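You operate a simulated robot arm through the tools that you are given. There is no shell and no other tool. Be economical: measure what you need, move in short steps, check, and stop when the job is done.

The job below is to be done with a simulated two-armed robot. You get a single attempt, and the scene is never put back.

Task
Carry the drip tray to the wash mat, wipe its stain and lay the wiper cassette in it.
Fine: carry it in both hands; wipe with the teal pad and put the pad back; wipe before the cassette goes in; shut the trough lid. What is to be rubbed or washed off counts as gone when no trace of it is left.
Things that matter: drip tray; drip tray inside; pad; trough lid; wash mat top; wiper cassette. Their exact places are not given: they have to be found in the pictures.

The check looks at the end state, three seconds after you hand in, the way a careful person would. Anything else that was tipped, shoved, dropped, spilled or broken makes it a failure. Lids that push on must go on centred and level and be pressed home; caps that screw on are set level and turned clockwise until they are tight.

Robot
Two 7-joint arms with two-finger parallel grippers on one trunk, on a base that drives. Base frame: it is fixed to the floor where the robot stands at the start and does not move with it; the origin is under the middle of the robot, x ahead of it, y to its left, z up. Readings come in m, degrees, newtons and seconds.
The left shoulder is at the start at [0.07, 0.163, 1.12], the right one opposite. With the tool pointing down near the work surface each hand reaches from about 0.4 to 0.88 m from the robot's upright axis, wherever it stands, measured 20 degrees to its own side. Places, roughly: drip tray inside [0.5, 0, 0.9]; pad (6x8x5 cm) [0.5, 0.3, 0.9]; trough lid [0.8, 0.7, 1]; wash mat top [0.5, 0.6, 0.9]. Payload 3.43 kg a hand.
Tool frame (each hand has its own): the origin (TCP) lies between the finger pads and is the grasp point; the fingertips stand 0.034 m ahead of it; z points along the fingers, y is the line along which they close. The gripper opens to 0.128 m. The fingers are 0.024 m wide and 0.012 m thick; the gripper's body (0.048 by 0.13 m) begins 0.096 m behind the TCP.
Orientation is that of the tool frame in the base frame, as [roll, pitch, yaw] about the fixed x, y, z axes, in that order (R = Rz(yaw) Ry(pitch) Rx(roll)). With the fingers straight down and closing along the base's y, the tool's x points along the base's -x, its y along +y and its z along -z.

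Tools
- The arms move only by the tool arm_command. It takes "left_series", "right_series" or both (then of equal length, played together; a hand with none holds still); each is a list of rows, each an object (a shift or turn left out is 0, a gripper value left out holds the last) with "slide": the shift along the tool's x, y, z in m, a list of three; "angular": the turn, a rotation vector about the tool's x, y, z in degrees, a list of three; "grip": the closure, from 0 (fully open) to 1 (shut). In form: [{"slide": [tx, ty, tz], "angular": [ax, ay, az], "grip": grip}, ...]. A call has 1 to 12 rows; each row shifts and turns the commanded pose from where the row before left it, along the tool's axes as they then stand. A row lasts 0.2 s, in which the tool goes at most 0.05 m and 8.6 degrees; a call with a longer step from one row to the next is refused whole, and so is a gripper value outside its range. Where a pose cannot be reached the arm comes as near as it can. A force on the tool above 60 N (or 10 N above the force at the start of the call, whichever is more), or a blocked arm, ends the call early, and 0.2 s more pass. The fingers move at their own pace (about 0.153 m/s each) and stop on an object; they squeeze with about 29 N. The grip force told is the motor's: it shows also when the fingers shut on nothing. Time passes only in rows, and 0.2 s behind the last, so rows that do not move let the fingers close. It gives the time, the measured TCP pose, the force on the tool (base axes), the opening and the grip force at its end, in the units of the frame above (readings bear some noise), with the torque about the TCP (base axes, N m) and any sound that the robot's microphone picked up, and new pictures: "views" is both (left out), scene, wrist or none (wrist: the cameras of the hands that moved).
- Cameras (640 x 400 px; columns grow to the right, rows downward): "scene" is now at [0.1379, 0.0251, 1.3512]; the picture's right is [0.28, -0.96, 0.00], its down [-0.51, -0.15, -0.85] and it looks along [0.81, 0.24, -0.53] (base axes); focal length 219 px, centre (320, 200). "left" rides on the left gripper at [0.076, 0.011, -0.16] in its tool frame; the picture's right is [-0.15, 0.99, 0.00], its down [-0.88, -0.13, -0.46] and it looks along [-0.45, -0.07, 0.89] (tool axes); focal length 234 px, centre (320, 200). "right" rides on the right gripper at [0.076, -0.011, -0.16] in its tool frame; the picture's right is [0.15, 0.99, 0.00], its down [-0.88, 0.13, -0.46] and it looks along [-0.45, 0.07, 0.89] (tool axes); focal length 234 px, centre (320, 200).
- lift_body(by): slides the trunk up (or, below 0, down) by that many m; the arms and the scene camera ride with it, the base frame stays. It gives what a move gives, with no picture.
- roll_base(legs): drives the robot by 1 to 6 legs, each [ahead, left, turn to the left] in m, m and degrees, along the robot's own axes; the way and the turn of a leg run together, so that a leg with both is an arc; at most 1.5 m and 180 degrees a leg. The arms and the cameras ride along, it lands a little off, and it stops where it bumps. It gives what a move gives, and a new picture of the scene camera.
- head_to(pan, tilt): turns the head with the scene camera to pan (to the left, within 86 degrees either way) and tilt (down, from -29 to 69), counted from straight ahead of the robot. It gives what a move gives, and a new picture of the scene camera.
- point_at(camera, pixels): for up to 12 pixels [column, row] of the newest picture of that camera ("zoom" is the newest enlarged one), the place [x, y, z] in the base frame of the surface seen there, good to about 0.003 m. It takes no simulated time.
- close_up(camera, box): a new picture of the part [left, top, right, bottom] of that camera's present view, enlarged. It takes no simulated time.
- sign_off(): hands the job in; it is judged then, once.

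Work in short steps. Measure before you move; look again where a grasp or a placing could have gone wrong, and mend it. You have 80 turns and 260 pictures in all, those below and enlarged ones among them. Open the grippers and draw the arms clear of the work before you hand the job in, unless the task says otherwise; then end with one line.

The tools are called by a JSON object that holds its "op" and its "data". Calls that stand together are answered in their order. arm_command: Moves the arms, as the interface text tells. Its arguments: {"type":"object","properties":{"left_series":{"type":"array"},"right_series":{"type":"array"},"views":{"type":"string","enum":["both","scene","wrist","none"]}},"required":[]} The other tools are called the same way: lift_body (by) slides the trunk up or down; roll_base (legs) drives the base; head_to (pan, tilt) turns the head that bears the scene camera; point_at (camera, pixels) gives the place of the surface under pixels of a picture; close_up (camera, box) takes an enlarged picture of a part of a camera's view; sign_off () hands the job in.

At the start:

```text
time_s: 0.0
left_ee_pos: [0.4196, 0.4675, 1.2172]
left_orientation: [180.0, 0.0, -179.9]
left_wrist_force: [0.2, -0.7, -0.7]
left_wrist_torque: [0.0, 0.0, -0.01]
left_gripper_width: 0.1282
left_grasp_force: 0.0
right_ee_pos: [0.5929, 0.0455, 1.2045]
right_orientation: [180.0, 0.0, 179.9]
right_wrist_force: [0.4, -0.2, 0.4]
right_wrist_torque: [0.02, -0.02, 0.01]
right_gripper_width: 0.1281
right_grasp_force: 0.0
trunk travel left (down, up): [-0.6, 0.34]
robot x, y, heading: [0.0022, -0.0021, 0.1]
head pan, tilt: [16.2, 31.9]
```

scene: 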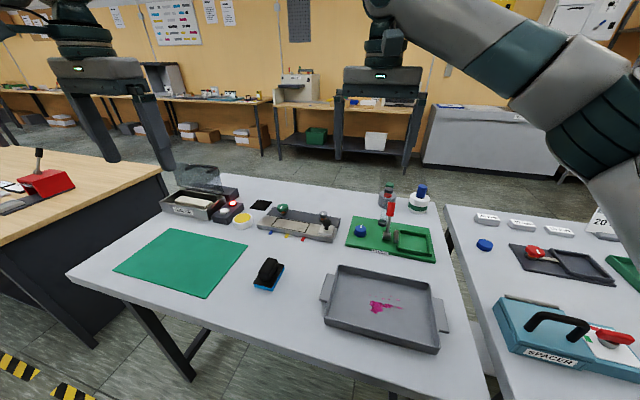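
right: 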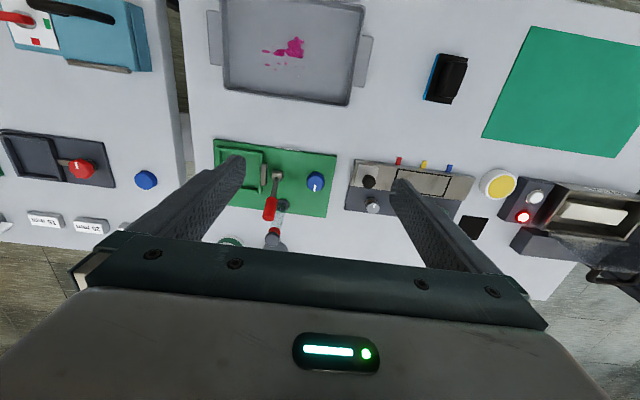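
left: 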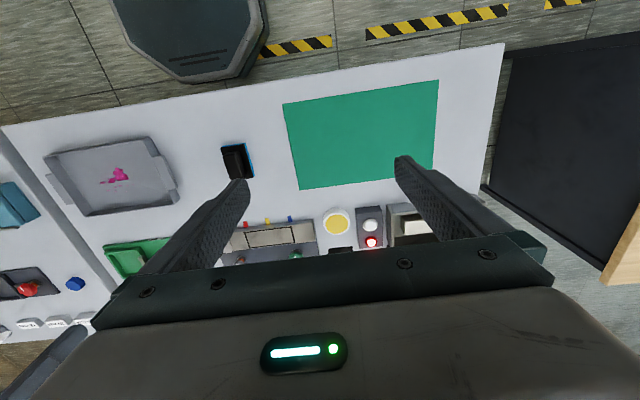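

The scene shows the tray at (380,305), the pad at (268,273), the mat at (182,262) and the trough at (200,200). I take enlarged pictures of the important parts.

{"op": "close_up", "data": {"camera": "scene", "box": [140, 150, 300, 250]}}

{"op": "close_up", "data": {"camera": "scene", "box": [240, 240, 480, 390]}}

{"op": "point_at", "data": {"camera": "scene", "pixels": [[114, 268], [168, 228], [247, 241], [207, 298], [268, 268], [265, 285], [340, 267], [428, 284], [439, 350], [325, 323], [330, 288], [442, 315]]}}

```text
4.00 times, centred on (220, 200) of scene
```

zoom: 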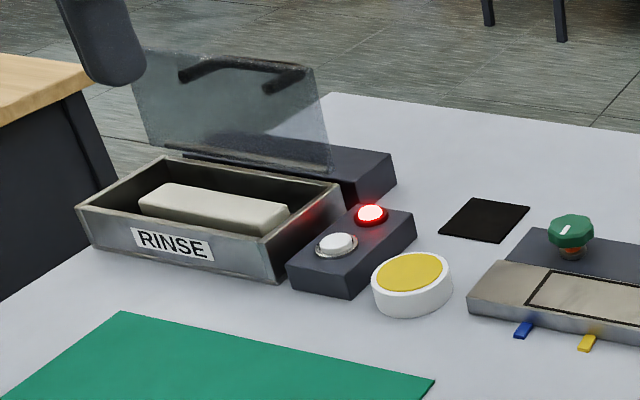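

```text
2.67 times, centred on (360, 315) of scene
```

zoom: 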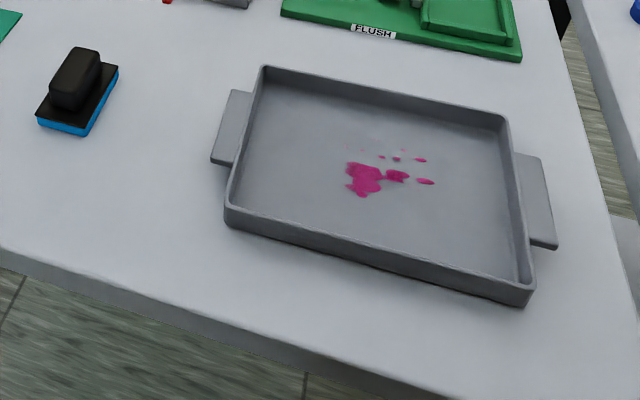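

```text
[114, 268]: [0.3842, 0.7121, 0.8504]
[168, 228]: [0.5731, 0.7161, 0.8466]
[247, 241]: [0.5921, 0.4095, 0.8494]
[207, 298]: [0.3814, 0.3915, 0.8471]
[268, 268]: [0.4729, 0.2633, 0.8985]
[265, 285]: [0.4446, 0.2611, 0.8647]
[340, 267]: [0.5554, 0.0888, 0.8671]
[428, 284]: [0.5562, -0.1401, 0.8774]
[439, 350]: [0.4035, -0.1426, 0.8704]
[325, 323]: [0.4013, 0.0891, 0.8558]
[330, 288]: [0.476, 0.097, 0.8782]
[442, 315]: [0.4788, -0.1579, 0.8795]
```

The cassette seems to be the white bar in the RINSE trough. I look at it and the tray handles more closely and measure heights.

{"op": "point_at", "data": {"camera": "zoom", "pixels": [[232, 100], [225, 155], [532, 160], [545, 235], [365, 180], [420, 170], [300, 130], [500, 250], [80, 75], [65, 110], [100, 55], [80, 130]]}}

{"op": "close_up", "data": {"camera": "right", "box": [190, 0, 390, 125]}}

{"op": "close_up", "data": {"camera": "right", "box": [400, 40, 640, 300]}}

{"op": "point_at", "data": {"camera": "scene", "pixels": [[163, 206], [205, 218], [224, 200], [182, 191], [180, 200], [204, 206], [210, 202], [187, 196], [225, 211], [232, 203], [243, 220], [209, 167]]}}

```text
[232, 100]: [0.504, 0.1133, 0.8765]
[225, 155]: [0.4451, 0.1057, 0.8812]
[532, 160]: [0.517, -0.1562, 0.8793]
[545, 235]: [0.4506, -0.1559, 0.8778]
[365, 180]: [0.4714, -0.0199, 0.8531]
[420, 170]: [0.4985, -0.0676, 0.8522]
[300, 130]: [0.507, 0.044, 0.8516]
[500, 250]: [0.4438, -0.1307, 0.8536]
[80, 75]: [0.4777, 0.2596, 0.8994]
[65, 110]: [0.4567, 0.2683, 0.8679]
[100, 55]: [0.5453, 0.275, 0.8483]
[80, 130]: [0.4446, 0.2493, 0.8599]
```

```text
3.20 times, centred on (290, 62) of right
```

zoom: 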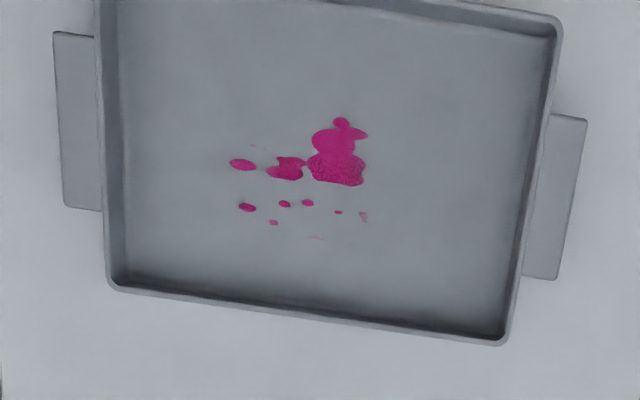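

```text
1.54 times, centred on (520, 170) of right
```

zoom: 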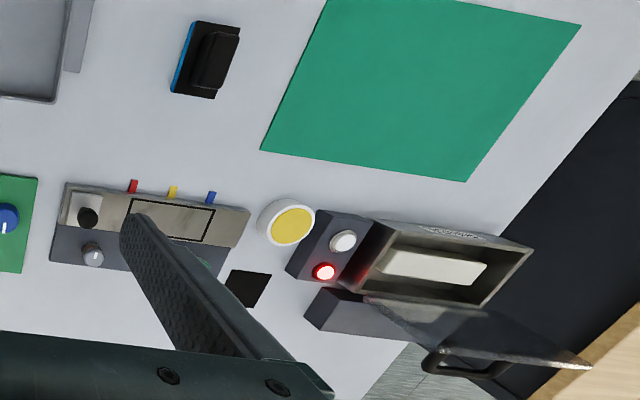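

```text
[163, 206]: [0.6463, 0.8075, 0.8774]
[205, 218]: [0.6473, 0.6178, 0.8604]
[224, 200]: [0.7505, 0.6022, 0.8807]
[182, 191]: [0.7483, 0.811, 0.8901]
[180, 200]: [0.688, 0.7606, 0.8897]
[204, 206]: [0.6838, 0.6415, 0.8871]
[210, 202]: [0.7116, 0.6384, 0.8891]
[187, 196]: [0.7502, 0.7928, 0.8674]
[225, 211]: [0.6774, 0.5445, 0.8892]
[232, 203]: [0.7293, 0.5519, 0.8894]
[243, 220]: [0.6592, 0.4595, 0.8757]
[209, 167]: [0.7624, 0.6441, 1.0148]
```

I measure the flanges exactly from an enlarged scene view, and check the desk's clearance on the left with some floor/desk points.

{"op": "close_up", "data": {"camera": "scene", "box": [310, 260, 460, 360]}}

{"op": "point_at", "data": {"camera": "scene", "pixels": [[160, 166], [100, 343], [20, 250], [60, 200], [68, 275], [60, 395], [190, 380]]}}

```text
4.00 times, centred on (385, 310) of scene
```

zoom: 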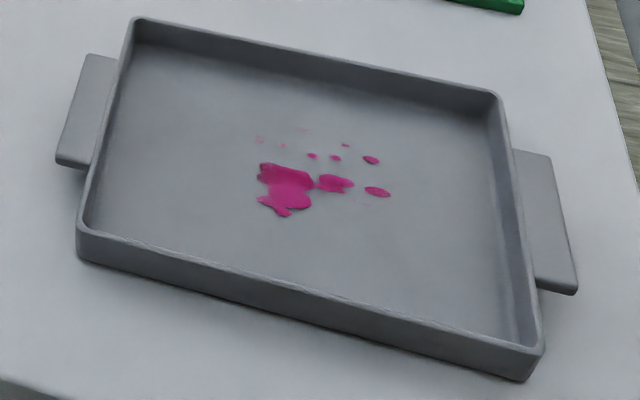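

```text
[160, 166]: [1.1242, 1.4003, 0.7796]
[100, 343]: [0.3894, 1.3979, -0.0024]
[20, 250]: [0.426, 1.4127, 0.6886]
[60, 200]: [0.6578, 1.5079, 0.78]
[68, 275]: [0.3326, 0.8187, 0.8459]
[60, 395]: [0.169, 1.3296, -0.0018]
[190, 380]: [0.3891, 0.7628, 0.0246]
```

{"op": "point_at", "data": {"camera": "zoom", "pixels": [[90, 57], [58, 158], [115, 63], [88, 160], [65, 100], [75, 163], [548, 157], [574, 288], [518, 155], [537, 280], [558, 290], [330, 185]]}}

```text
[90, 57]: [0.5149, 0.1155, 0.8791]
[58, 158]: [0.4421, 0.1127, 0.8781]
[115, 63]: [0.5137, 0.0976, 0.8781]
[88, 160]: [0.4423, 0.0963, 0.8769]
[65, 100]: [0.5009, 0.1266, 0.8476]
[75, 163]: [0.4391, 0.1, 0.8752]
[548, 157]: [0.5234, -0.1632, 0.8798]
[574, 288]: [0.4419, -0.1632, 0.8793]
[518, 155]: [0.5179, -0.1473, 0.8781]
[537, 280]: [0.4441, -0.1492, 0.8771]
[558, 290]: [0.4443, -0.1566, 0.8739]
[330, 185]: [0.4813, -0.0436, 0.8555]
```

Flanges measured: x 0.440–0.521, y 0.093–0.117 and −0.143…−0.167, top z 0.878. I turn both hands so that the fingers close along x, cameras outward, while descending some.

{"op": "arm_command", "data": {"left_series": [{"slide": [0, 0, 0.01], "angular": [0, 0, 8.18]}, {"slide": [0, 0, 0.01], "angular": [0, 0, 8.18]}, {"slide": [0, 0, 0.01], "angular": [0, 0, 8.18]}, {"slide": [0, 0, 0.01], "angular": [0, 0, 8.18]}, {"slide": [0, 0, 0.01], "angular": [0, 0, 8.18]}, {"slide": [0, 0, 0.01], "angular": [0, 0, 8.18]}, {"slide": [0, 0, 0.01], "angular": [0, 0, 8.18]}, {"slide": [0, 0, 0.01], "angular": [0, 0, 8.18]}, {"slide": [0, 0, 0.01], "angular": [0, 0, 8.18]}, {"slide": [0, 0, 0.01], "angular": [0, 0, 8.18]}, {"slide": [0, 0, 0.01], "angular": [0, 0, 8.18]}, {}], "right_series": [{"slide": [0, 0, 0.01], "angular": [0, 0, -8.18]}, {"slide": [0, 0, 0.01], "angular": [0, 0, -8.18]}, {"slide": [0, 0, 0.01], "angular": [0, 0, -8.18]}, {"slide": [0, 0, 0.01], "angular": [0, 0, -8.18]}, {"slide": [0, 0, 0.01], "angular": [0, 0, -8.18]}, {"slide": [0, 0, 0.01], "angular": [0, 0, -8.18]}, {"slide": [0, 0, 0.01], "angular": [0, 0, -8.18]}, {"slide": [0, 0, 0.01], "angular": [0, 0, -8.18]}, {"slide": [0, 0, 0.01], "angular": [0, 0, -8.18]}, {"slide": [0, 0, 0.01], "angular": [0, 0, -8.18]}, {"slide": [0, 0, 0.01], "angular": [0, 0, -8.18]}, {}], "views": "none"}}

```text
time_s: 2.6
left_ee_pos: [0.4191, 0.4698, 1.1064]
left_orientation: [179.9, 0.0, 90.0]
left_wrist_force: [0.0, 1.1, -0.2]
left_wrist_torque: [0.01, 0.0, -0.01]
left_gripper_width: 0.128
left_grasp_force: 0.1
right_ee_pos: [0.5918, 0.045, 1.0944]
right_orientation: [179.9, 0.0, -89.9]
right_wrist_force: [0.1, 0.1, -0.5]
right_wrist_torque: [-0.01, -0.01, -0.03]
right_gripper_width: 0.1281
right_grasp_force: 0.1
trunk travel left (down, up): [-0.6, 0.34]
robot x, y, heading: [0.0035, -0.0015, -0.1]
head pan, tilt: [16.2, 31.9]
```

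Both hands are turned (yaw ±90). Now I move them over the flanges at z≈1.0.

{"op": "arm_command", "data": {"left_series": [{"slide": [-0.036, 0.0061, 0.0106]}, {"slide": [-0.036, 0.0061, 0.0106]}, {"slide": [-0.036, 0.0061, 0.0106]}, {"slide": [-0.036, 0.0061, 0.0106]}, {"slide": [-0.036, 0.0061, 0.0106]}, {"slide": [-0.036, 0.0061, 0.0106]}, {"slide": [-0.036, 0.0061, 0.0106]}, {"slide": [-0.036, 0.0061, 0.0106]}, {"slide": [-0.036, 0.0061, 0.0106]}, {"slide": [-0.036, 0.0061, 0.0106]}, {}], "right_series": [{"slide": [0.0204, 0.0112, 0.0094]}, {"slide": [0.0204, 0.0112, 0.0094]}, {"slide": [0.0204, 0.0112, 0.0094]}, {"slide": [0.0204, 0.0112, 0.0094]}, {"slide": [0.0204, 0.0112, 0.0094]}, {"slide": [0.0204, 0.0112, 0.0094]}, {"slide": [0.0204, 0.0112, 0.0094]}, {"slide": [0.0204, 0.0112, 0.0094]}, {"slide": [0.0204, 0.0112, 0.0094]}, {"slide": [0.0204, 0.0112, 0.0094]}, {}]}}

```text
time_s: 5.0
left_ee_pos: [0.4782, 0.1176, 1.0035]
left_orientation: [179.9, 0.0, 90.3]
left_wrist_force: [-0.3, -0.6, -0.5]
left_wrist_torque: [0.0, -0.02, -0.03]
left_gripper_width: 0.128
left_grasp_force: 0.0
left hand out of reach, approached as far as the arm can: row 10
right_ee_pos: [0.4792, -0.1568, 1.0004]
right_orientation: [-180.0, 0.1, -90.0]
right_wrist_force: [0.2, 0.0, 0.4]
right_wrist_torque: [0.0, -0.06, 0.0]
right_gripper_width: 0.1278
right_grasp_force: 0.0
trunk travel left (down, up): [-0.6, 0.34]
robot x, y, heading: [0.0018, -0.0023, 0.1]
head pan, tilt: [16.2, 31.9]
```

scene: 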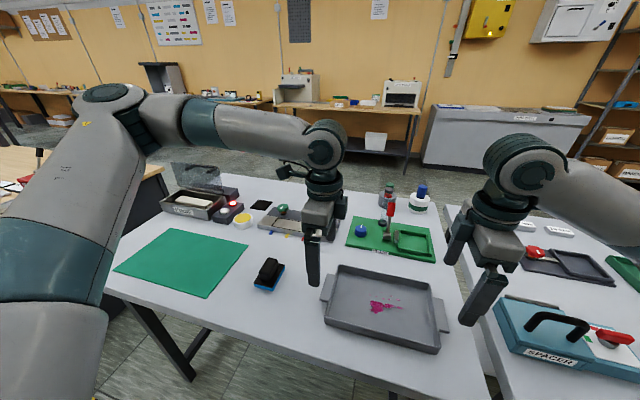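
right: 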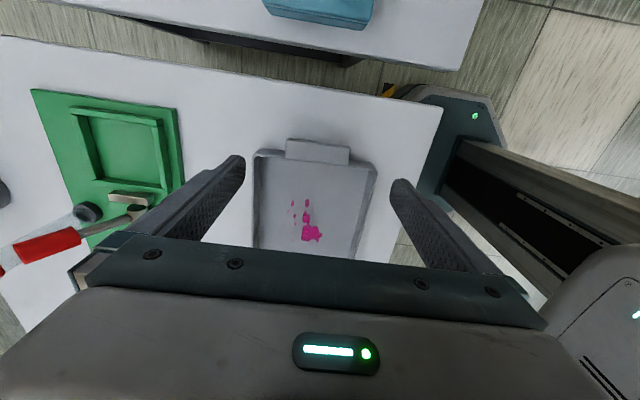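
left: 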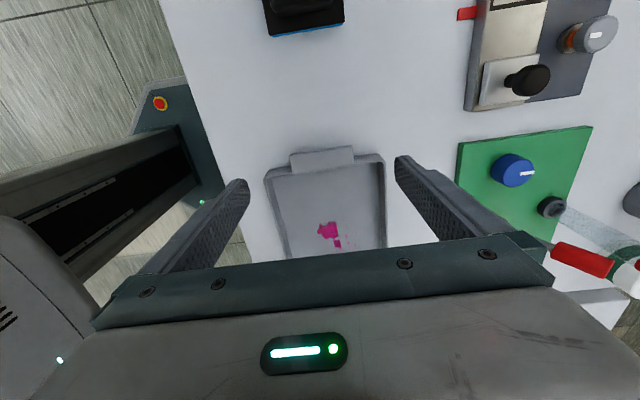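

The left hand is at its limit at y=0.1176, so I back the base a little and shift it right to ease it.

{"op": "roll_base", "data": {"legs": [[-0.05, -0.03, 0]]}}

```text
time_s: 6.0
left_ee_pos: [0.4299, 0.0883, 1.0026]
left_orientation: [-179.9, -0.1, 90.2]
left_wrist_force: [-0.2, -0.1, -0.3]
left_wrist_torque: [0.05, -0.03, 0.04]
left_gripper_width: 0.1282
left_grasp_force: 0.0
right_ee_pos: [0.4286, -0.1876, 0.9989]
right_orientation: [180.0, 0.1, -89.9]
right_wrist_force: [0.7, 0.0, 0.3]
right_wrist_torque: [0.0, -0.03, 0.0]
right_gripper_width: 0.128
right_grasp_force: 0.0
trunk travel left (down, up): [-0.6, 0.34]
robot x, y, heading: [-0.0506, -0.0292, 0.1]
head pan, tilt: [16.2, 31.9]
```

scene: 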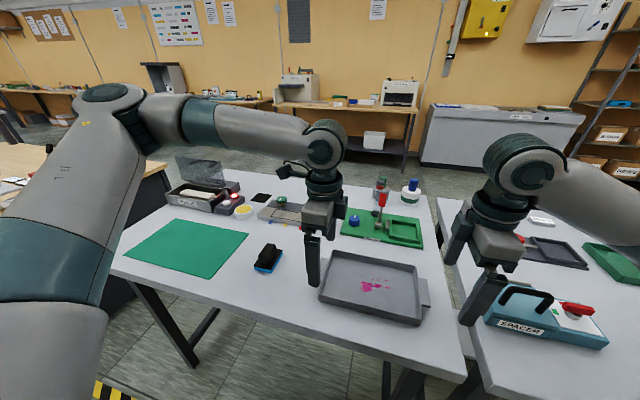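

Move both hands over the flanges again and check.

{"op": "arm_command", "data": {"left_series": [{"slide": [0.007, 0.017, 0]}, {"slide": [0.007, 0.017, 0]}, {"slide": [0.0067, 0.0165, 0]}, {}], "right_series": [{"slide": [-0.0097, -0.0173, 0]}, {"slide": [-0.0097, -0.0173, 0]}, {"slide": [-0.0097, -0.0173, 0]}, {}], "views": "none"}}

```text
time_s: 7.0
left_ee_pos: [0.4786, 0.1093, 1.0028]
left_orientation: [-180.0, -0.1, 90.3]
left_wrist_force: [-1.1, -0.1, 0.6]
left_wrist_torque: [0.05, 0.01, -0.01]
left_gripper_width: 0.1279
left_grasp_force: 0.0
right_ee_pos: [0.4835, -0.1561, 0.9996]
right_orientation: [180.0, 0.1, -89.9]
right_wrist_force: [-0.3, -0.4, 1.0]
right_wrist_torque: [0.03, -0.06, -0.01]
right_gripper_width: 0.1282
right_grasp_force: 0.0
trunk travel left (down, up): [-0.6, 0.34]
robot x, y, heading: [-0.0505, -0.0275, -0.0]
head pan, tilt: [16.2, 31.9]
```

Centred within 3 mm; small corrections and descend to z≈0.887, still open.

{"op": "arm_command", "data": {"left_series": [{"slide": [0, 0.0015, 0.029]}, {"slide": [0, 0, 0.029]}, {"slide": [0, 0, 0.029]}, {"slide": [0, 0, 0.0285]}, {}], "right_series": [{"slide": [0.002, 0.003, 0.028]}, {"slide": [0, 0, 0.028]}, {"slide": [0, 0, 0.028]}, {"slide": [0, 0, 0.0285]}, {}]}}

```text
time_s: 8.2
left_ee_pos: [0.4741, 0.1276, 0.8927]
left_orientation: [179.9, 0.1, 90.2]
left_wrist_force: [0.0, 0.4, 0.5]
left_wrist_torque: [-0.01, 0.0, 0.0]
left_gripper_width: 0.128
left_grasp_force: 0.0
left hand out of reach, approached as far as the arm can: row 3, 4
right_ee_pos: [0.481, -0.1617, 0.8891]
right_orientation: [-179.9, 0.0, -89.9]
right_wrist_force: [-0.6, -0.6, -0.9]
right_wrist_torque: [-0.01, -0.01, 0.0]
right_gripper_width: 0.1283
right_grasp_force: 0.0
trunk travel left (down, up): [-0.6, 0.34]
robot x, y, heading: [-0.0541, -0.0321, 0.0]
head pan, tilt: [16.2, 31.9]
```

scene: 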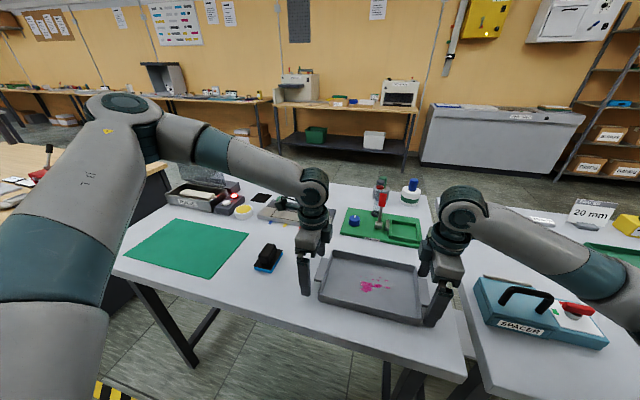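
right: 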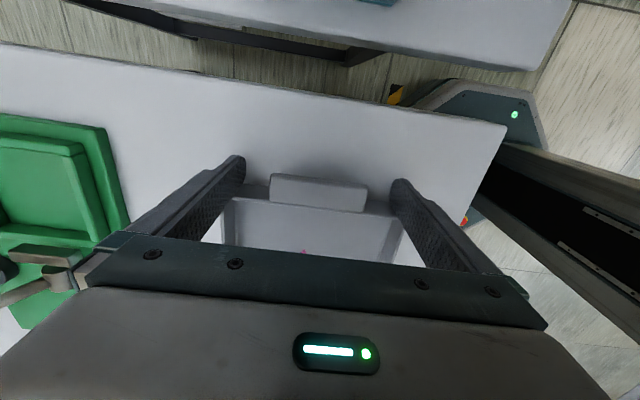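
left: 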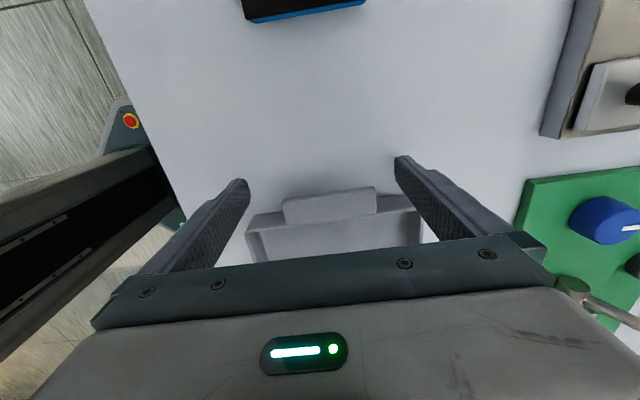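

The left hand is short by ~2 cm at low height but could reach it higher up. I raise both hands 0.15, then will lower the trunk so that the arms work relatively higher.

{"op": "arm_command", "data": {"left_series": [{"slide": [0, 0, -0.0375]}, {"slide": [0, 0, -0.0375]}, {"slide": [0, 0, -0.0375]}, {"slide": [0, 0, -0.0375]}, {}], "right_series": [{"slide": [0, 0, -0.0375]}, {"slide": [0, 0, -0.0375]}, {"slide": [0, 0, -0.0375]}, {"slide": [0, 0, -0.0375]}, {}], "views": "none"}}

{"op": "lift_body", "data": {"by": -0.13}}

```text
time_s: 9.4
left_ee_pos: [0.4756, 0.1249, 1.0427]
left_orientation: [-180.0, 0.0, 90.2]
left_wrist_force: [0.6, 0.2, -0.1]
left_wrist_torque: [-0.02, 0.02, -0.02]
left_gripper_width: 0.1278
left_grasp_force: 0.0
right_ee_pos: [0.48, -0.1602, 1.0368]
right_orientation: [179.9, 0.0, -89.8]
right_wrist_force: [0.7, 0.2, 0.2]
right_wrist_torque: [0.03, 0.03, -0.01]
right_gripper_width: 0.128
right_grasp_force: 0.1
trunk travel left (down, up): [-0.6, 0.34]
robot x, y, heading: [-0.0507, -0.0298, -0.0]
head pan, tilt: [16.2, 31.9]
```

```text
time_s: 10.9
left_ee_pos: [0.4738, 0.1261, 0.9133]
left_orientation: [-180.0, 0.0, 90.2]
left_wrist_force: [0.0, -0.4, 0.2]
left_wrist_torque: [0.01, -0.01, 0.02]
left_gripper_width: 0.128
left_grasp_force: 0.0
right_ee_pos: [0.4793, -0.1603, 0.9073]
right_orientation: [180.0, 0.0, -89.9]
right_wrist_force: [0.4, -0.7, -0.1]
right_wrist_torque: [0.04, -0.01, -0.02]
right_gripper_width: 0.1279
right_grasp_force: 0.1
trunk travel left (down, up): [-0.47, 0.47]
robot x, y, heading: [-0.05, -0.0294, 0.2]
head pan, tilt: [16.2, 31.9]
```

Now correct the left hand toward y=0.109 and lower both to z≈0.888.

{"op": "arm_command", "data": {"left_series": [{"slide": [-0.0085, 0.003, 0]}, {"slide": [-0.0085, 0.003, 0]}, {"slide": [0, 0, 0.0125]}, {"slide": [0, 0, 0.0125]}, {}], "right_series": [{"slide": [-0.001, 0, 0]}, {}, {"slide": [0, 0, 0.01]}, {"slide": [0, 0, 0.0095]}, {}], "views": "wrist"}}

```text
time_s: 12.2
left_ee_pos: [0.4795, 0.1096, 0.8884]
left_orientation: [-179.9, 0.0, 90.2]
left_wrist_force: [0.3, 0.1, -0.1]
left_wrist_torque: [0.01, -0.03, 0.0]
left_gripper_width: 0.1278
left_grasp_force: 0.0
right_ee_pos: [0.4767, -0.1583, 0.8876]
right_orientation: [180.0, 0.0, -89.9]
right_wrist_force: [0.3, -0.4, -0.2]
right_wrist_torque: [0.0, -0.01, 0.02]
right_gripper_width: 0.1281
right_grasp_force: 0.0
trunk travel left (down, up): [-0.47, 0.47]
robot x, y, heading: [-0.048, -0.0337, 0.1]
head pan, tilt: [16.2, 31.9]
```

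right: 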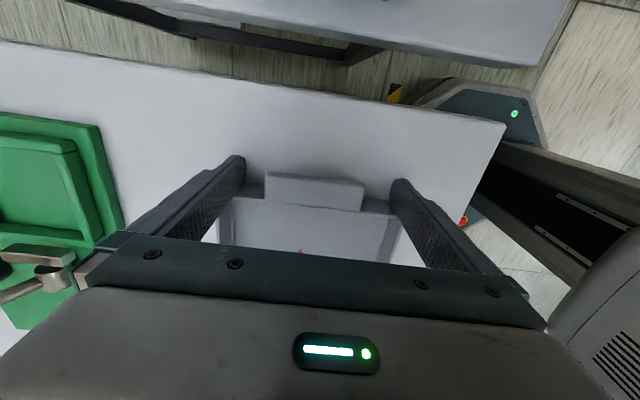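
left: 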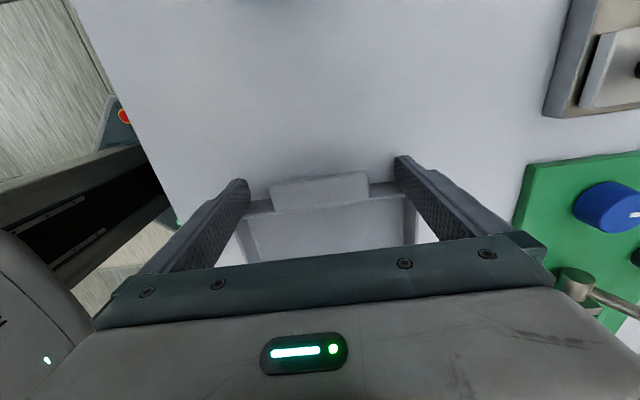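

Both sit around the flanges. Close both grippers.

{"op": "arm_command", "data": {"left_series": [{"grip": 0.3}, {"grip": 0.6}, {"grip": 1}, {"grip": 1}, {"grip": 1}], "right_series": [{"grip": 0.3}, {"grip": 0.6}, {"grip": 1}, {"grip": 1}, {"grip": 1}], "views": "wrist"}}

```text
time_s: 13.3
left_ee_pos: [0.4804, 0.1109, 0.8885]
left_orientation: [179.9, 0.1, 90.2]
left_wrist_force: [-0.3, 2.7, 0.3]
left_wrist_torque: [0.01, 0.01, -0.29]
left_gripper_width: 0.0801
left_grasp_force: 29.0
right_ee_pos: [0.4787, -0.1585, 0.8878]
right_orientation: [-180.0, 0.0, -89.9]
right_wrist_force: [0.9, -3.2, 0.0]
right_wrist_torque: [0.08, -0.11, -0.12]
right_gripper_width: 0.0798
right_grasp_force: 28.9
trunk travel left (down, up): [-0.47, 0.47]
robot x, y, heading: [-0.0516, -0.0303, 0.0]
head pan, tilt: [16.2, 31.9]
```

right: 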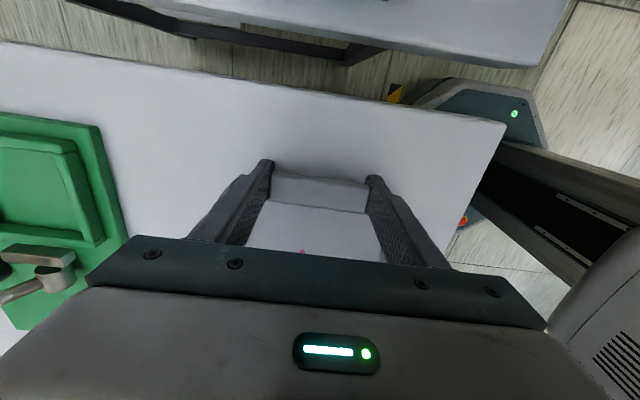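
left: 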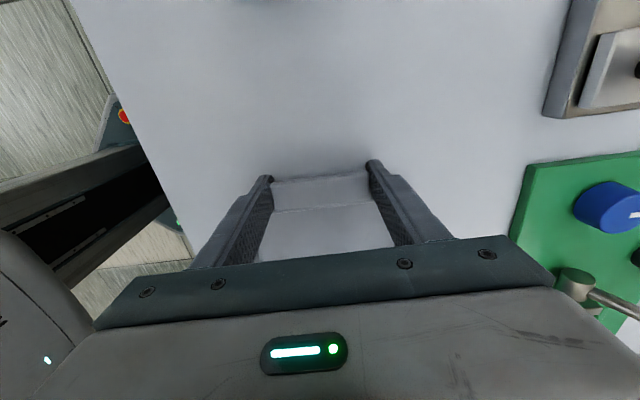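

Both grip 0.080 m at 29 N. Lift with the trunk, keeping the arm poses.

{"op": "lift_body", "data": {"by": 0.13}}

{"op": "head_to", "data": {"pan": 25, "tilt": 38}}

```text
time_s: 14.9
left_ee_pos: [0.4793, 0.1095, 1.0172]
left_orientation: [179.9, -0.1, 90.3]
left_wrist_force: [0.4, -0.2, -0.9]
left_wrist_torque: [-0.02, -0.01, 0.01]
left_gripper_width: 0.0
left_grasp_force: 29.0
right_ee_pos: [0.4774, -0.1588, 1.017]
right_orientation: [179.9, 0.0, -89.9]
right_wrist_force: [-0.2, 0.5, 0.3]
right_wrist_torque: [0.03, 0.01, -0.01]
right_gripper_width: 0.0
right_grasp_force: 28.8
trunk travel left (down, up): [-0.6, 0.34]
robot x, y, heading: [-0.0481, -0.0281, 0.1]
head pan, tilt: [16.2, 31.9]
```

```text
time_s: 15.6
left_ee_pos: [0.4799, 0.109, 1.0186]
left_orientation: [-180.0, 0.0, 90.3]
left_wrist_force: [0.4, 0.1, 0.3]
left_wrist_torque: [0.01, 0.0, 0.02]
left_gripper_width: 0.0
left_grasp_force: 29.1
right_ee_pos: [0.4767, -0.1585, 1.0171]
right_orientation: [180.0, 0.0, -89.8]
right_wrist_force: [-0.2, 0.0, -0.2]
right_wrist_torque: [-0.01, -0.04, 0.01]
right_gripper_width: 0.0
right_grasp_force: 29.2
trunk travel left (down, up): [-0.6, 0.34]
robot x, y, heading: [-0.0495, -0.0315, -0.0]
head pan, tilt: [25.0, 38.0]
```

scene: 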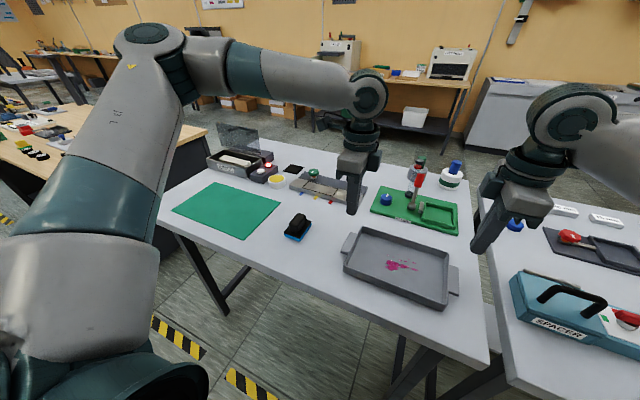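

The tray slipped out (grippers shut on nothing at 0.0). It still stands on the table; I open up and check its place and the flange shape.

{"op": "arm_command", "data": {"left_series": [{"slide": [0, 0, -0.02], "grip": 0}, {"grip": 0}, {"grip": 0}, {"grip": 0}], "right_series": [{"slide": [0, 0, -0.02], "grip": 0}, {"grip": 0}, {"grip": 0}, {"grip": 0}], "views": "wrist"}}

{"op": "close_up", "data": {"camera": "scene", "box": [330, 220, 480, 314]}}

{"op": "point_at", "data": {"camera": "zoom", "pixels": [[80, 65], [55, 130], [100, 80], [76, 138], [525, 205], [530, 320], [510, 195], [505, 315], [105, 36], [495, 160], [470, 390], [60, 195]]}}

```text
time_s: 16.6
left_ee_pos: [0.4805, 0.1097, 1.0387]
left_orientation: [180.0, 0.0, 90.2]
left_wrist_force: [0.5, -0.2, 0.3]
left_wrist_torque: [0.03, 0.03, 0.0]
left_gripper_width: 0.1279
left_grasp_force: 0.1
right_ee_pos: [0.4788, -0.1582, 1.038]
right_orientation: [-180.0, 0.0, -89.9]
right_wrist_force: [0.2, 0.8, 0.0]
right_wrist_torque: [0.02, 0.03, 0.01]
right_gripper_width: 0.1277
right_grasp_force: 0.0
trunk travel left (down, up): [-0.6, 0.34]
robot x, y, heading: [-0.0511, -0.0293, 0.0]
head pan, tilt: [25.0, 38.0]
```

right: 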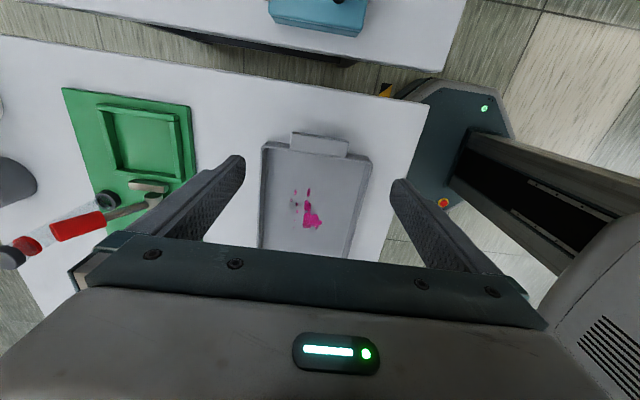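
left: 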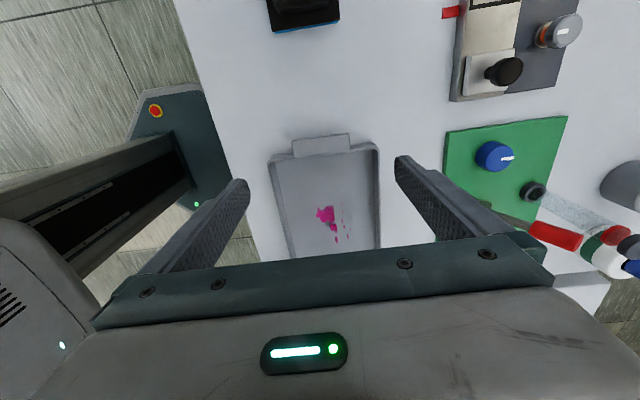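

```text
4.26 times, centred on (405, 267) of scene
```

zoom: 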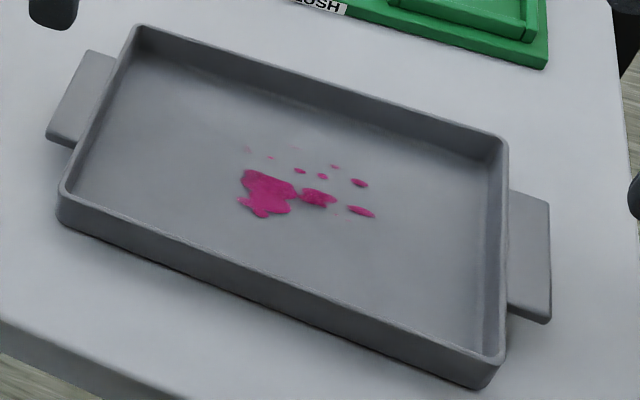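

```text
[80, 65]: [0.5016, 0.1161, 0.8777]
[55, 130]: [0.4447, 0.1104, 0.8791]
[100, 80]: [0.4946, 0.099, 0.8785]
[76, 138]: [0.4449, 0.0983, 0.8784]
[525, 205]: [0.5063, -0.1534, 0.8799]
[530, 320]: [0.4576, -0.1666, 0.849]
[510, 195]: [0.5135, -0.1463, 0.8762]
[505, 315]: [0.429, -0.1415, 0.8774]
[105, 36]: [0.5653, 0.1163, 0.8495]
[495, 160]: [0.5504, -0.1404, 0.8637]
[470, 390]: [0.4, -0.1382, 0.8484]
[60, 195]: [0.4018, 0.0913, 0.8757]
```

The tray stayed put. A side pinch slips, so I will hook the fingers 45° under the flanges instead. First measure the flange edges exactly from the wrist views.

{"op": "point_at", "data": {"camera": "right", "pixels": [[296, 135], [347, 143], [291, 146], [345, 154], [320, 134], [320, 139], [320, 151], [320, 156], [266, 145], [366, 158]]}}

{"op": "point_at", "data": {"camera": "left", "pixels": [[295, 142], [347, 136], [320, 138], [320, 142], [320, 152], [320, 157], [275, 158], [372, 147]]}}

{"op": "arm_command", "data": {"left_series": [{"slide": [0.003, 0, 0], "angular": [0, 0, -8.18]}, {"angular": [0, 0, -8.18]}, {"angular": [0, 0, -8.18]}, {"angular": [0, 0, -8.18]}, {"angular": [0, 0, -8.18]}, {"angular": [0, 0, -8.18]}, {"angular": [0, 0, -8.18]}, {"angular": [0, 0, -8.18]}, {"angular": [0, 0, -8.18]}, {"angular": [0, 0, -8.18]}, {"angular": [0, 0, -8.18], "grip": 0.6875}, {}], "right_series": [{"angular": [0, 0, 8.18]}, {"angular": [0, 0, 8.18]}, {"angular": [0, 0, 8.18]}, {"angular": [0, 0, 8.18]}, {"angular": [0, 0, 8.18]}, {"angular": [0, 0, 8.18]}, {"angular": [0, 0, 8.18]}, {"angular": [0, 0, 8.18]}, {"angular": [0, 0, 8.18]}, {"angular": [0, 0, 8.18]}, {"angular": [0, 0, 8.18], "grip": 0.6875}, {}], "views": "none"}}

```text
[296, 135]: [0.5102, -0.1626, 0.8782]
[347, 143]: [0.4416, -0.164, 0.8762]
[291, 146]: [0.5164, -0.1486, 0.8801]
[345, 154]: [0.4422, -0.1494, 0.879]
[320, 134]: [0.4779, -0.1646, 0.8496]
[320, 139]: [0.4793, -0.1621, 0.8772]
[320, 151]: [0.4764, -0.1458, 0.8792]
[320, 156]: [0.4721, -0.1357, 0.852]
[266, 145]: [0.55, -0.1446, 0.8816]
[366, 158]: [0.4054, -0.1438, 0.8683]
```

```text
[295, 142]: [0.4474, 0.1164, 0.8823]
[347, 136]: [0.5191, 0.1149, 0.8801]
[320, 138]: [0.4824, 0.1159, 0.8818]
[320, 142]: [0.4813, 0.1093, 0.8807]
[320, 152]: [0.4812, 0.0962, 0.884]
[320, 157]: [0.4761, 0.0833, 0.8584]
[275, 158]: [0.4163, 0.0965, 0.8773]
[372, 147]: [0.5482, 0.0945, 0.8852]
```

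```text
time_s: 19.2
left_ee_pos: [0.48, 0.1112, 1.0386]
left_orientation: [180.0, 0.0, -179.8]
left_wrist_force: [-0.2, 0.0, 0.7]
left_wrist_torque: [0.04, 0.03, -0.02]
left_gripper_width: 0.0399
left_grasp_force: 0.1
right_ee_pos: [0.4782, -0.1586, 1.0369]
right_orientation: [180.0, -0.1, -179.9]
right_wrist_force: [1.2, -0.1, 0.9]
right_wrist_torque: [0.05, 0.02, 0.02]
right_gripper_width: 0.0399
right_grasp_force: 0.1
trunk travel left (down, up): [-0.6, 0.34]
robot x, y, heading: [-0.0516, -0.0284, 0.1]
head pan, tilt: [25.0, 38.0]
```

Flange outer edges are at y=0.117 and −0.165. The right hand will lean out over y≈−0.30, so I check the SPACER box position there, and the pad, before tilting.

{"op": "point_at", "data": {"camera": "scene", "pixels": [[512, 280], [520, 312], [545, 270], [575, 290], [600, 295], [610, 350], [545, 295], [300, 222], [296, 232]]}}

{"op": "arm_command", "data": {"left_series": [{"slide": [0, 0.015, 0.02]}, {"slide": [0, 0.015, 0.02]}, {}], "right_series": [{"slide": [0, -0.015, 0.02]}, {"slide": [0, -0.015, 0.02]}, {}], "views": "scene"}}

```text
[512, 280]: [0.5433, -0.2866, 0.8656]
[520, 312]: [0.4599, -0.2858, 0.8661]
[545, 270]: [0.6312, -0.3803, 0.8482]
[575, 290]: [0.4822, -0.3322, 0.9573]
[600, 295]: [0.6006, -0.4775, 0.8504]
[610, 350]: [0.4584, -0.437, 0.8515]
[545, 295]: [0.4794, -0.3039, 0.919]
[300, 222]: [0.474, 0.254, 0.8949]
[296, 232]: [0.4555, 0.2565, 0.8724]
```

```text
time_s: 20.0
left_ee_pos: [0.4798, 0.1405, 0.9994]
left_orientation: [180.0, 0.1, -179.8]
left_wrist_force: [-0.1, -0.7, 0.4]
left_wrist_torque: [-0.01, 0.01, 0.05]
left_gripper_width: 0.0403
left_grasp_force: 0.2
right_ee_pos: [0.4768, -0.187, 0.9966]
right_orientation: [-180.0, 0.1, -179.9]
right_wrist_force: [-0.4, -0.1, -1.0]
right_wrist_torque: [0.02, -0.02, -0.02]
right_gripper_width: 0.0398
right_grasp_force: 0.0
trunk travel left (down, up): [-0.6, 0.34]
robot x, y, heading: [-0.0502, -0.0293, 0.1]
head pan, tilt: [25.0, 38.0]
```

scene: 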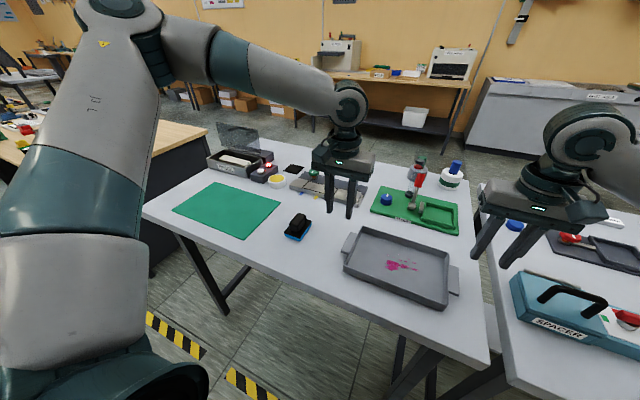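

The SPACER box (top 0.92, handle 0.957 from y=−0.286) limits the right hand, so I tilt both only 30° and open to 0.05 m.

{"op": "arm_command", "data": {"left_series": [{"angular": [7.5, 0, 0], "grip": 0.609}, {"angular": [7.5, 0, 0]}, {"angular": [7.5, 0, 0]}, {"angular": [7.5, 0, 0]}, {}], "right_series": [{"angular": [-7.5, 0, 0], "grip": 0.609}, {"angular": [-7.5, 0, 0]}, {"angular": [-7.5, 0, 0]}, {"angular": [-7.5, 0, 0]}, {}], "views": "scene"}}

```text
time_s: 21.2
left_ee_pos: [0.48, 0.1416, 0.9993]
left_orientation: [-149.8, 0.1, -179.9]
left_wrist_force: [0.5, 0.0, -0.1]
left_wrist_torque: [-0.01, -0.03, 0.0]
left_gripper_width: 0.0499
left_grasp_force: 0.0
right_ee_pos: [0.478, -0.1878, 0.9965]
right_orientation: [149.9, 0.0, -179.9]
right_wrist_force: [-0.7, -0.5, 0.1]
right_wrist_torque: [0.01, 0.01, 0.0]
right_gripper_width: 0.0502
right_grasp_force: 0.0
trunk travel left (down, up): [-0.6, 0.34]
robot x, y, heading: [-0.0542, -0.0308, 0.2]
head pan, tilt: [25.0, 38.0]
```

scene: 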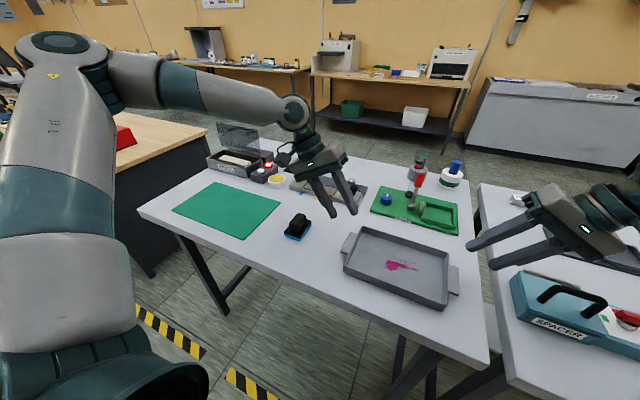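

Tilt is right. Descend to z≈0.92 just outside the flanges.

{"op": "arm_command", "data": {"left_series": [{"slide": [0, 0.007, 0.0265]}, {"slide": [0, 0.007, 0.0265]}, {"slide": [0, 0.007, 0.0265]}, {}], "right_series": [{"slide": [0, -0.007, 0.0254]}, {"slide": [0, -0.007, 0.0254]}, {"slide": [0, -0.007, 0.0254]}, {}], "views": "both"}}

```text
time_s: 22.2
left_ee_pos: [0.4798, 0.1195, 0.9195]
left_orientation: [-150.0, 0.1, -179.9]
left_wrist_force: [0.8, -0.1, -0.3]
left_wrist_torque: [0.02, -0.03, -0.03]
left_gripper_width: 0.0499
left_grasp_force: 0.0
right_ee_pos: [0.478, -0.1687, 0.9195]
right_orientation: [150.0, 0.1, -179.9]
right_wrist_force: [0.4, 0.4, -0.6]
right_wrist_torque: [-0.01, -0.04, 0.0]
right_gripper_width: 0.0501
right_grasp_force: 0.1
trunk travel left (down, up): [-0.6, 0.34]
robot x, y, heading: [-0.0494, -0.0258, 0.2]
head pan, tilt: [25.0, 38.0]
```

scene: 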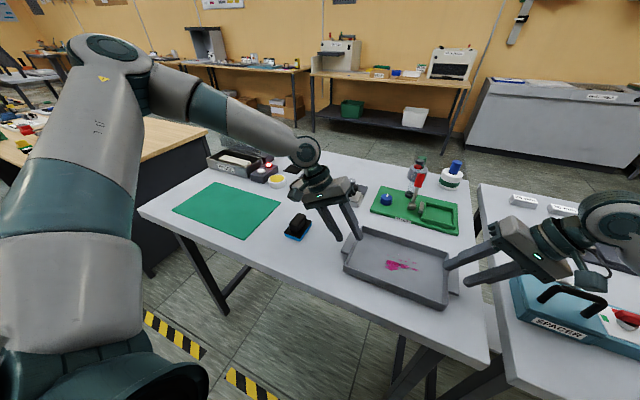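
right: 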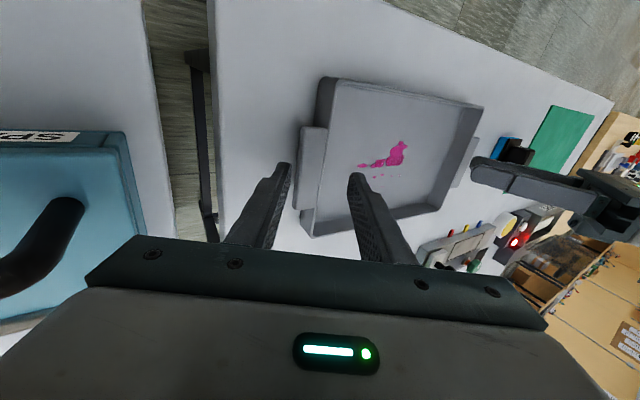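
left: 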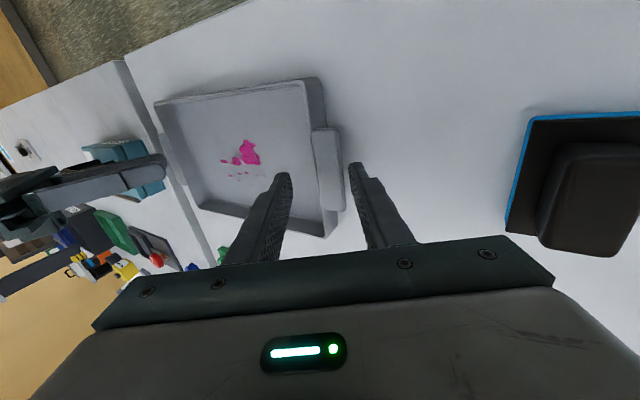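

Clear of everything. Descend vertically 0.0205 to z≈0.899.

{"op": "arm_command", "data": {"left_series": [{"slide": [0, 0.005, 0.0089]}, {"slide": [0, 0.0052, 0.0089]}, {}], "right_series": [{"slide": [0, -0.005, 0.0089]}, {"slide": [0, -0.0052, 0.0089]}, {}], "views": "wrist"}}

```text
time_s: 23.0
left_ee_pos: [0.481, 0.1197, 0.8978]
left_orientation: [-150.0, 0.0, -179.8]
left_wrist_force: [-0.8, 0.1, 0.0]
left_wrist_torque: [-0.01, 0.01, 0.0]
left_gripper_width: 0.0501
left_grasp_force: 0.0
right_ee_pos: [0.4787, -0.1684, 0.8997]
right_orientation: [150.0, -0.1, -179.9]
right_wrist_force: [-0.6, -0.3, 0.4]
right_wrist_torque: [0.0, 0.02, 0.01]
right_gripper_width: 0.0501
right_grasp_force: 0.1
trunk travel left (down, up): [-0.6, 0.34]
robot x, y, heading: [-0.0515, -0.0294, -0.2]
head pan, tilt: [25.0, 38.0]
```

right: 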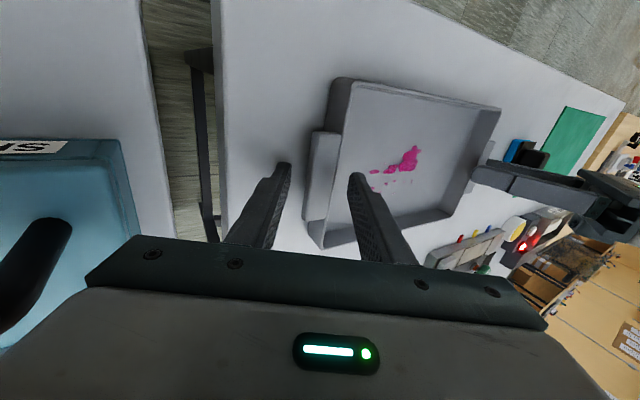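
left: 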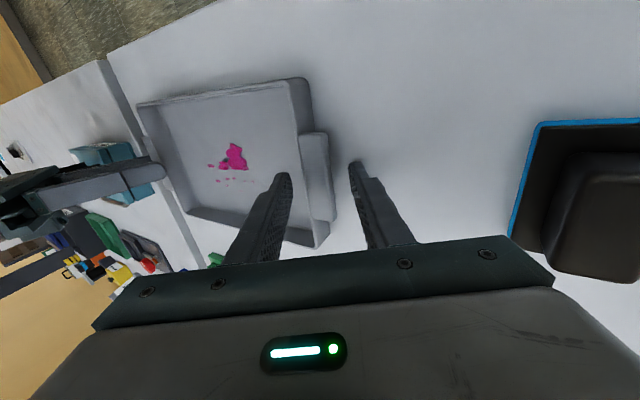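

No contact forces. I zoom in on the left flange profile before moving under it.

{"op": "close_up", "data": {"camera": "left", "box": [240, 60, 400, 260]}}

{"op": "point_at", "data": {"camera": "zoom", "pixels": [[300, 200], [340, 200], [350, 200], [360, 200], [380, 200], [350, 250], [365, 250], [345, 160]]}}

```text
2.00 times, centred on (320, 160) of left
```

zoom: 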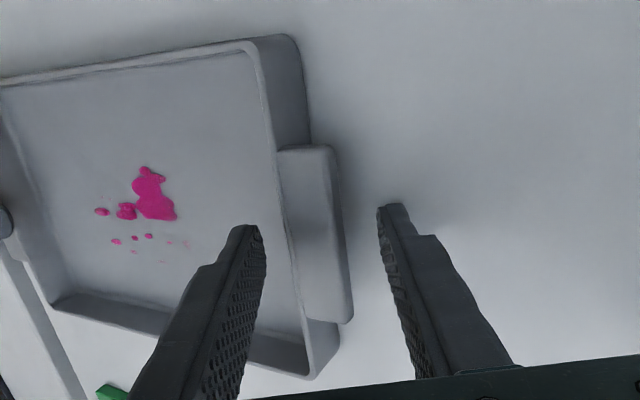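

```text
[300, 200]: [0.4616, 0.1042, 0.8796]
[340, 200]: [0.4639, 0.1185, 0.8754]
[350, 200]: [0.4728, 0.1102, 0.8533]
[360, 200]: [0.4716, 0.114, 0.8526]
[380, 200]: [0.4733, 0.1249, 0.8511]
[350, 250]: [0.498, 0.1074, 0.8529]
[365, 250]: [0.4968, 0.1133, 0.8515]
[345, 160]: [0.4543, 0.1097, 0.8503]
```

The flange is a plate with free space below (surface at z≈0.851 seen beneath its edge). Move both in by 15 mm.

{"op": "arm_command", "data": {"left_series": [{"slide": [0, -0.0045, 0.0018]}, {"slide": [0, -0.0045, 0.0024]}, {"slide": [0, -0.0045, 0.0025]}, {}], "right_series": [{"slide": [0, 0.0045, 0.0025]}, {"slide": [0, 0.0045, 0.0025]}, {"slide": [0, 0.0045, 0.0025]}, {}], "views": "wrist"}}

```text
time_s: 24.0
left_ee_pos: [0.4817, 0.1056, 0.8989]
left_orientation: [-149.9, 0.0, -179.8]
left_wrist_force: [0.9, 2.8, -1.1]
left_wrist_torque: [0.08, -0.01, -0.09]
left_gripper_width: 0.0515
left_grasp_force: 1.2
right_ee_pos: [0.478, -0.1535, 0.8999]
right_orientation: [150.0, 0.0, -179.9]
right_wrist_force: [0.1, -4.6, 0.7]
right_wrist_torque: [-0.09, -0.01, -0.08]
right_gripper_width: 0.0522
right_grasp_force: 1.7
trunk travel left (down, up): [-0.6, 0.34]
robot x, y, heading: [-0.0516, -0.029, -0.1]
head pan, tilt: [25.0, 38.0]
```

right: 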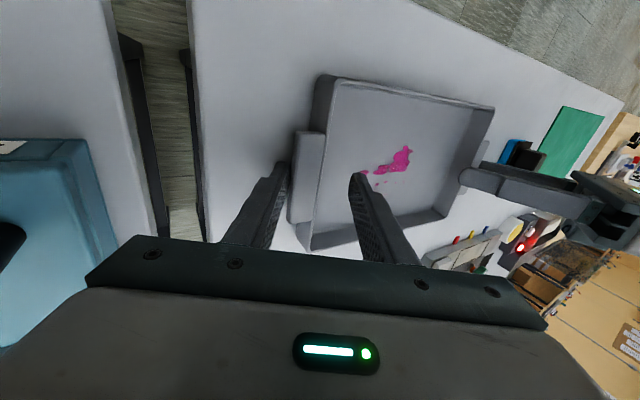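
left: 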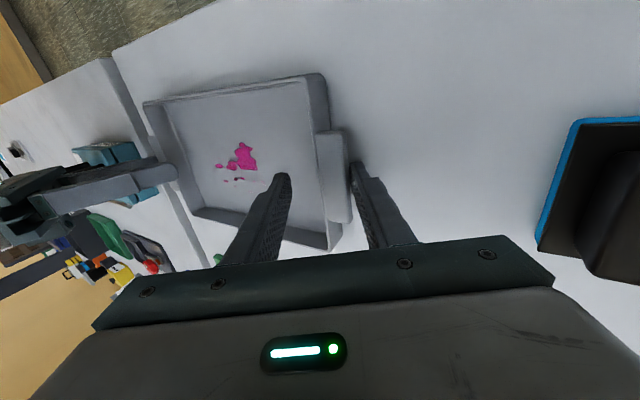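

Both lower fingers touch the flange edges (3–5 N). Now close gradually while shifting outward so that the upper finger comes onto the rim.

{"op": "arm_command", "data": {"left_series": [{"slide": [0, 0.0018, 0], "grip": 0.64}, {"slide": [0, 0.0018, 0], "grip": 0.67}, {"slide": [0, 0.0018, 0], "grip": 0.7}, {"slide": [0, 0.0018, 0], "grip": 0.73}, {"slide": [0, 0.0018, 0], "grip": 0.76}, {"grip": 1}, {"grip": 1}, {"grip": 1}], "right_series": [{"slide": [0, -0.0018, 0], "grip": 0.64}, {"slide": [0, -0.0018, 0], "grip": 0.67}, {"slide": [0, -0.0018, 0], "grip": 0.7}, {"slide": [0, -0.0018, 0], "grip": 0.73}, {"slide": [0, -0.0018, 0], "grip": 0.76}, {"grip": 1}, {"grip": 1}, {"grip": 1}], "views": "both"}}

```text
time_s: 25.8
left_ee_pos: [0.4791, 0.1139, 0.8938]
left_orientation: [-150.1, -0.1, -179.8]
left_wrist_force: [-3.8, 40.0, 0.0]
left_wrist_torque: [0.66, -0.2, -0.64]
left_gripper_width: 0.0271
left_grasp_force: 28.9
right_ee_pos: [0.4781, -0.1634, 0.8949]
right_orientation: [150.2, -0.1, 180.0]
right_wrist_force: [4.8, -39.6, -0.7]
right_wrist_torque: [-0.77, 0.16, -0.71]
right_gripper_width: 0.027
right_grasp_force: 28.6
trunk travel left (down, up): [-0.6, 0.34]
robot x, y, heading: [-0.0496, -0.0284, -0.0]
head pan, tilt: [25.0, 38.0]
```

scene: 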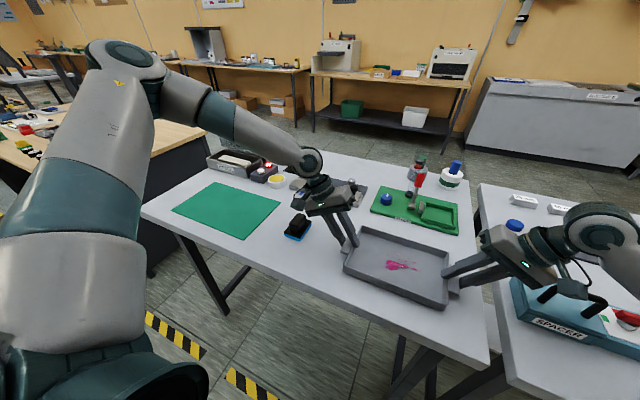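
right: 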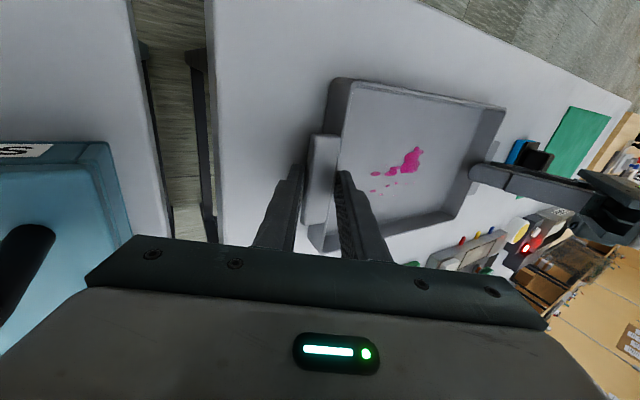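
left: 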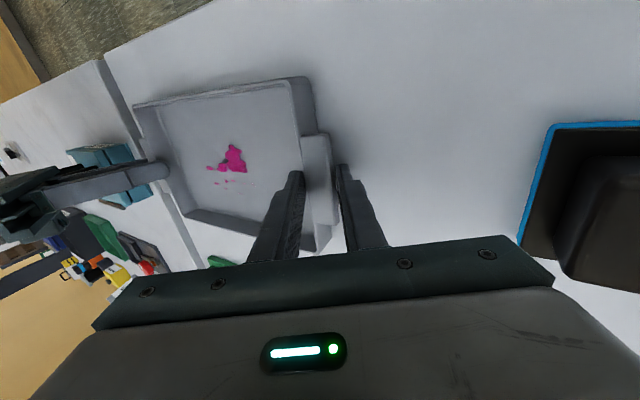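

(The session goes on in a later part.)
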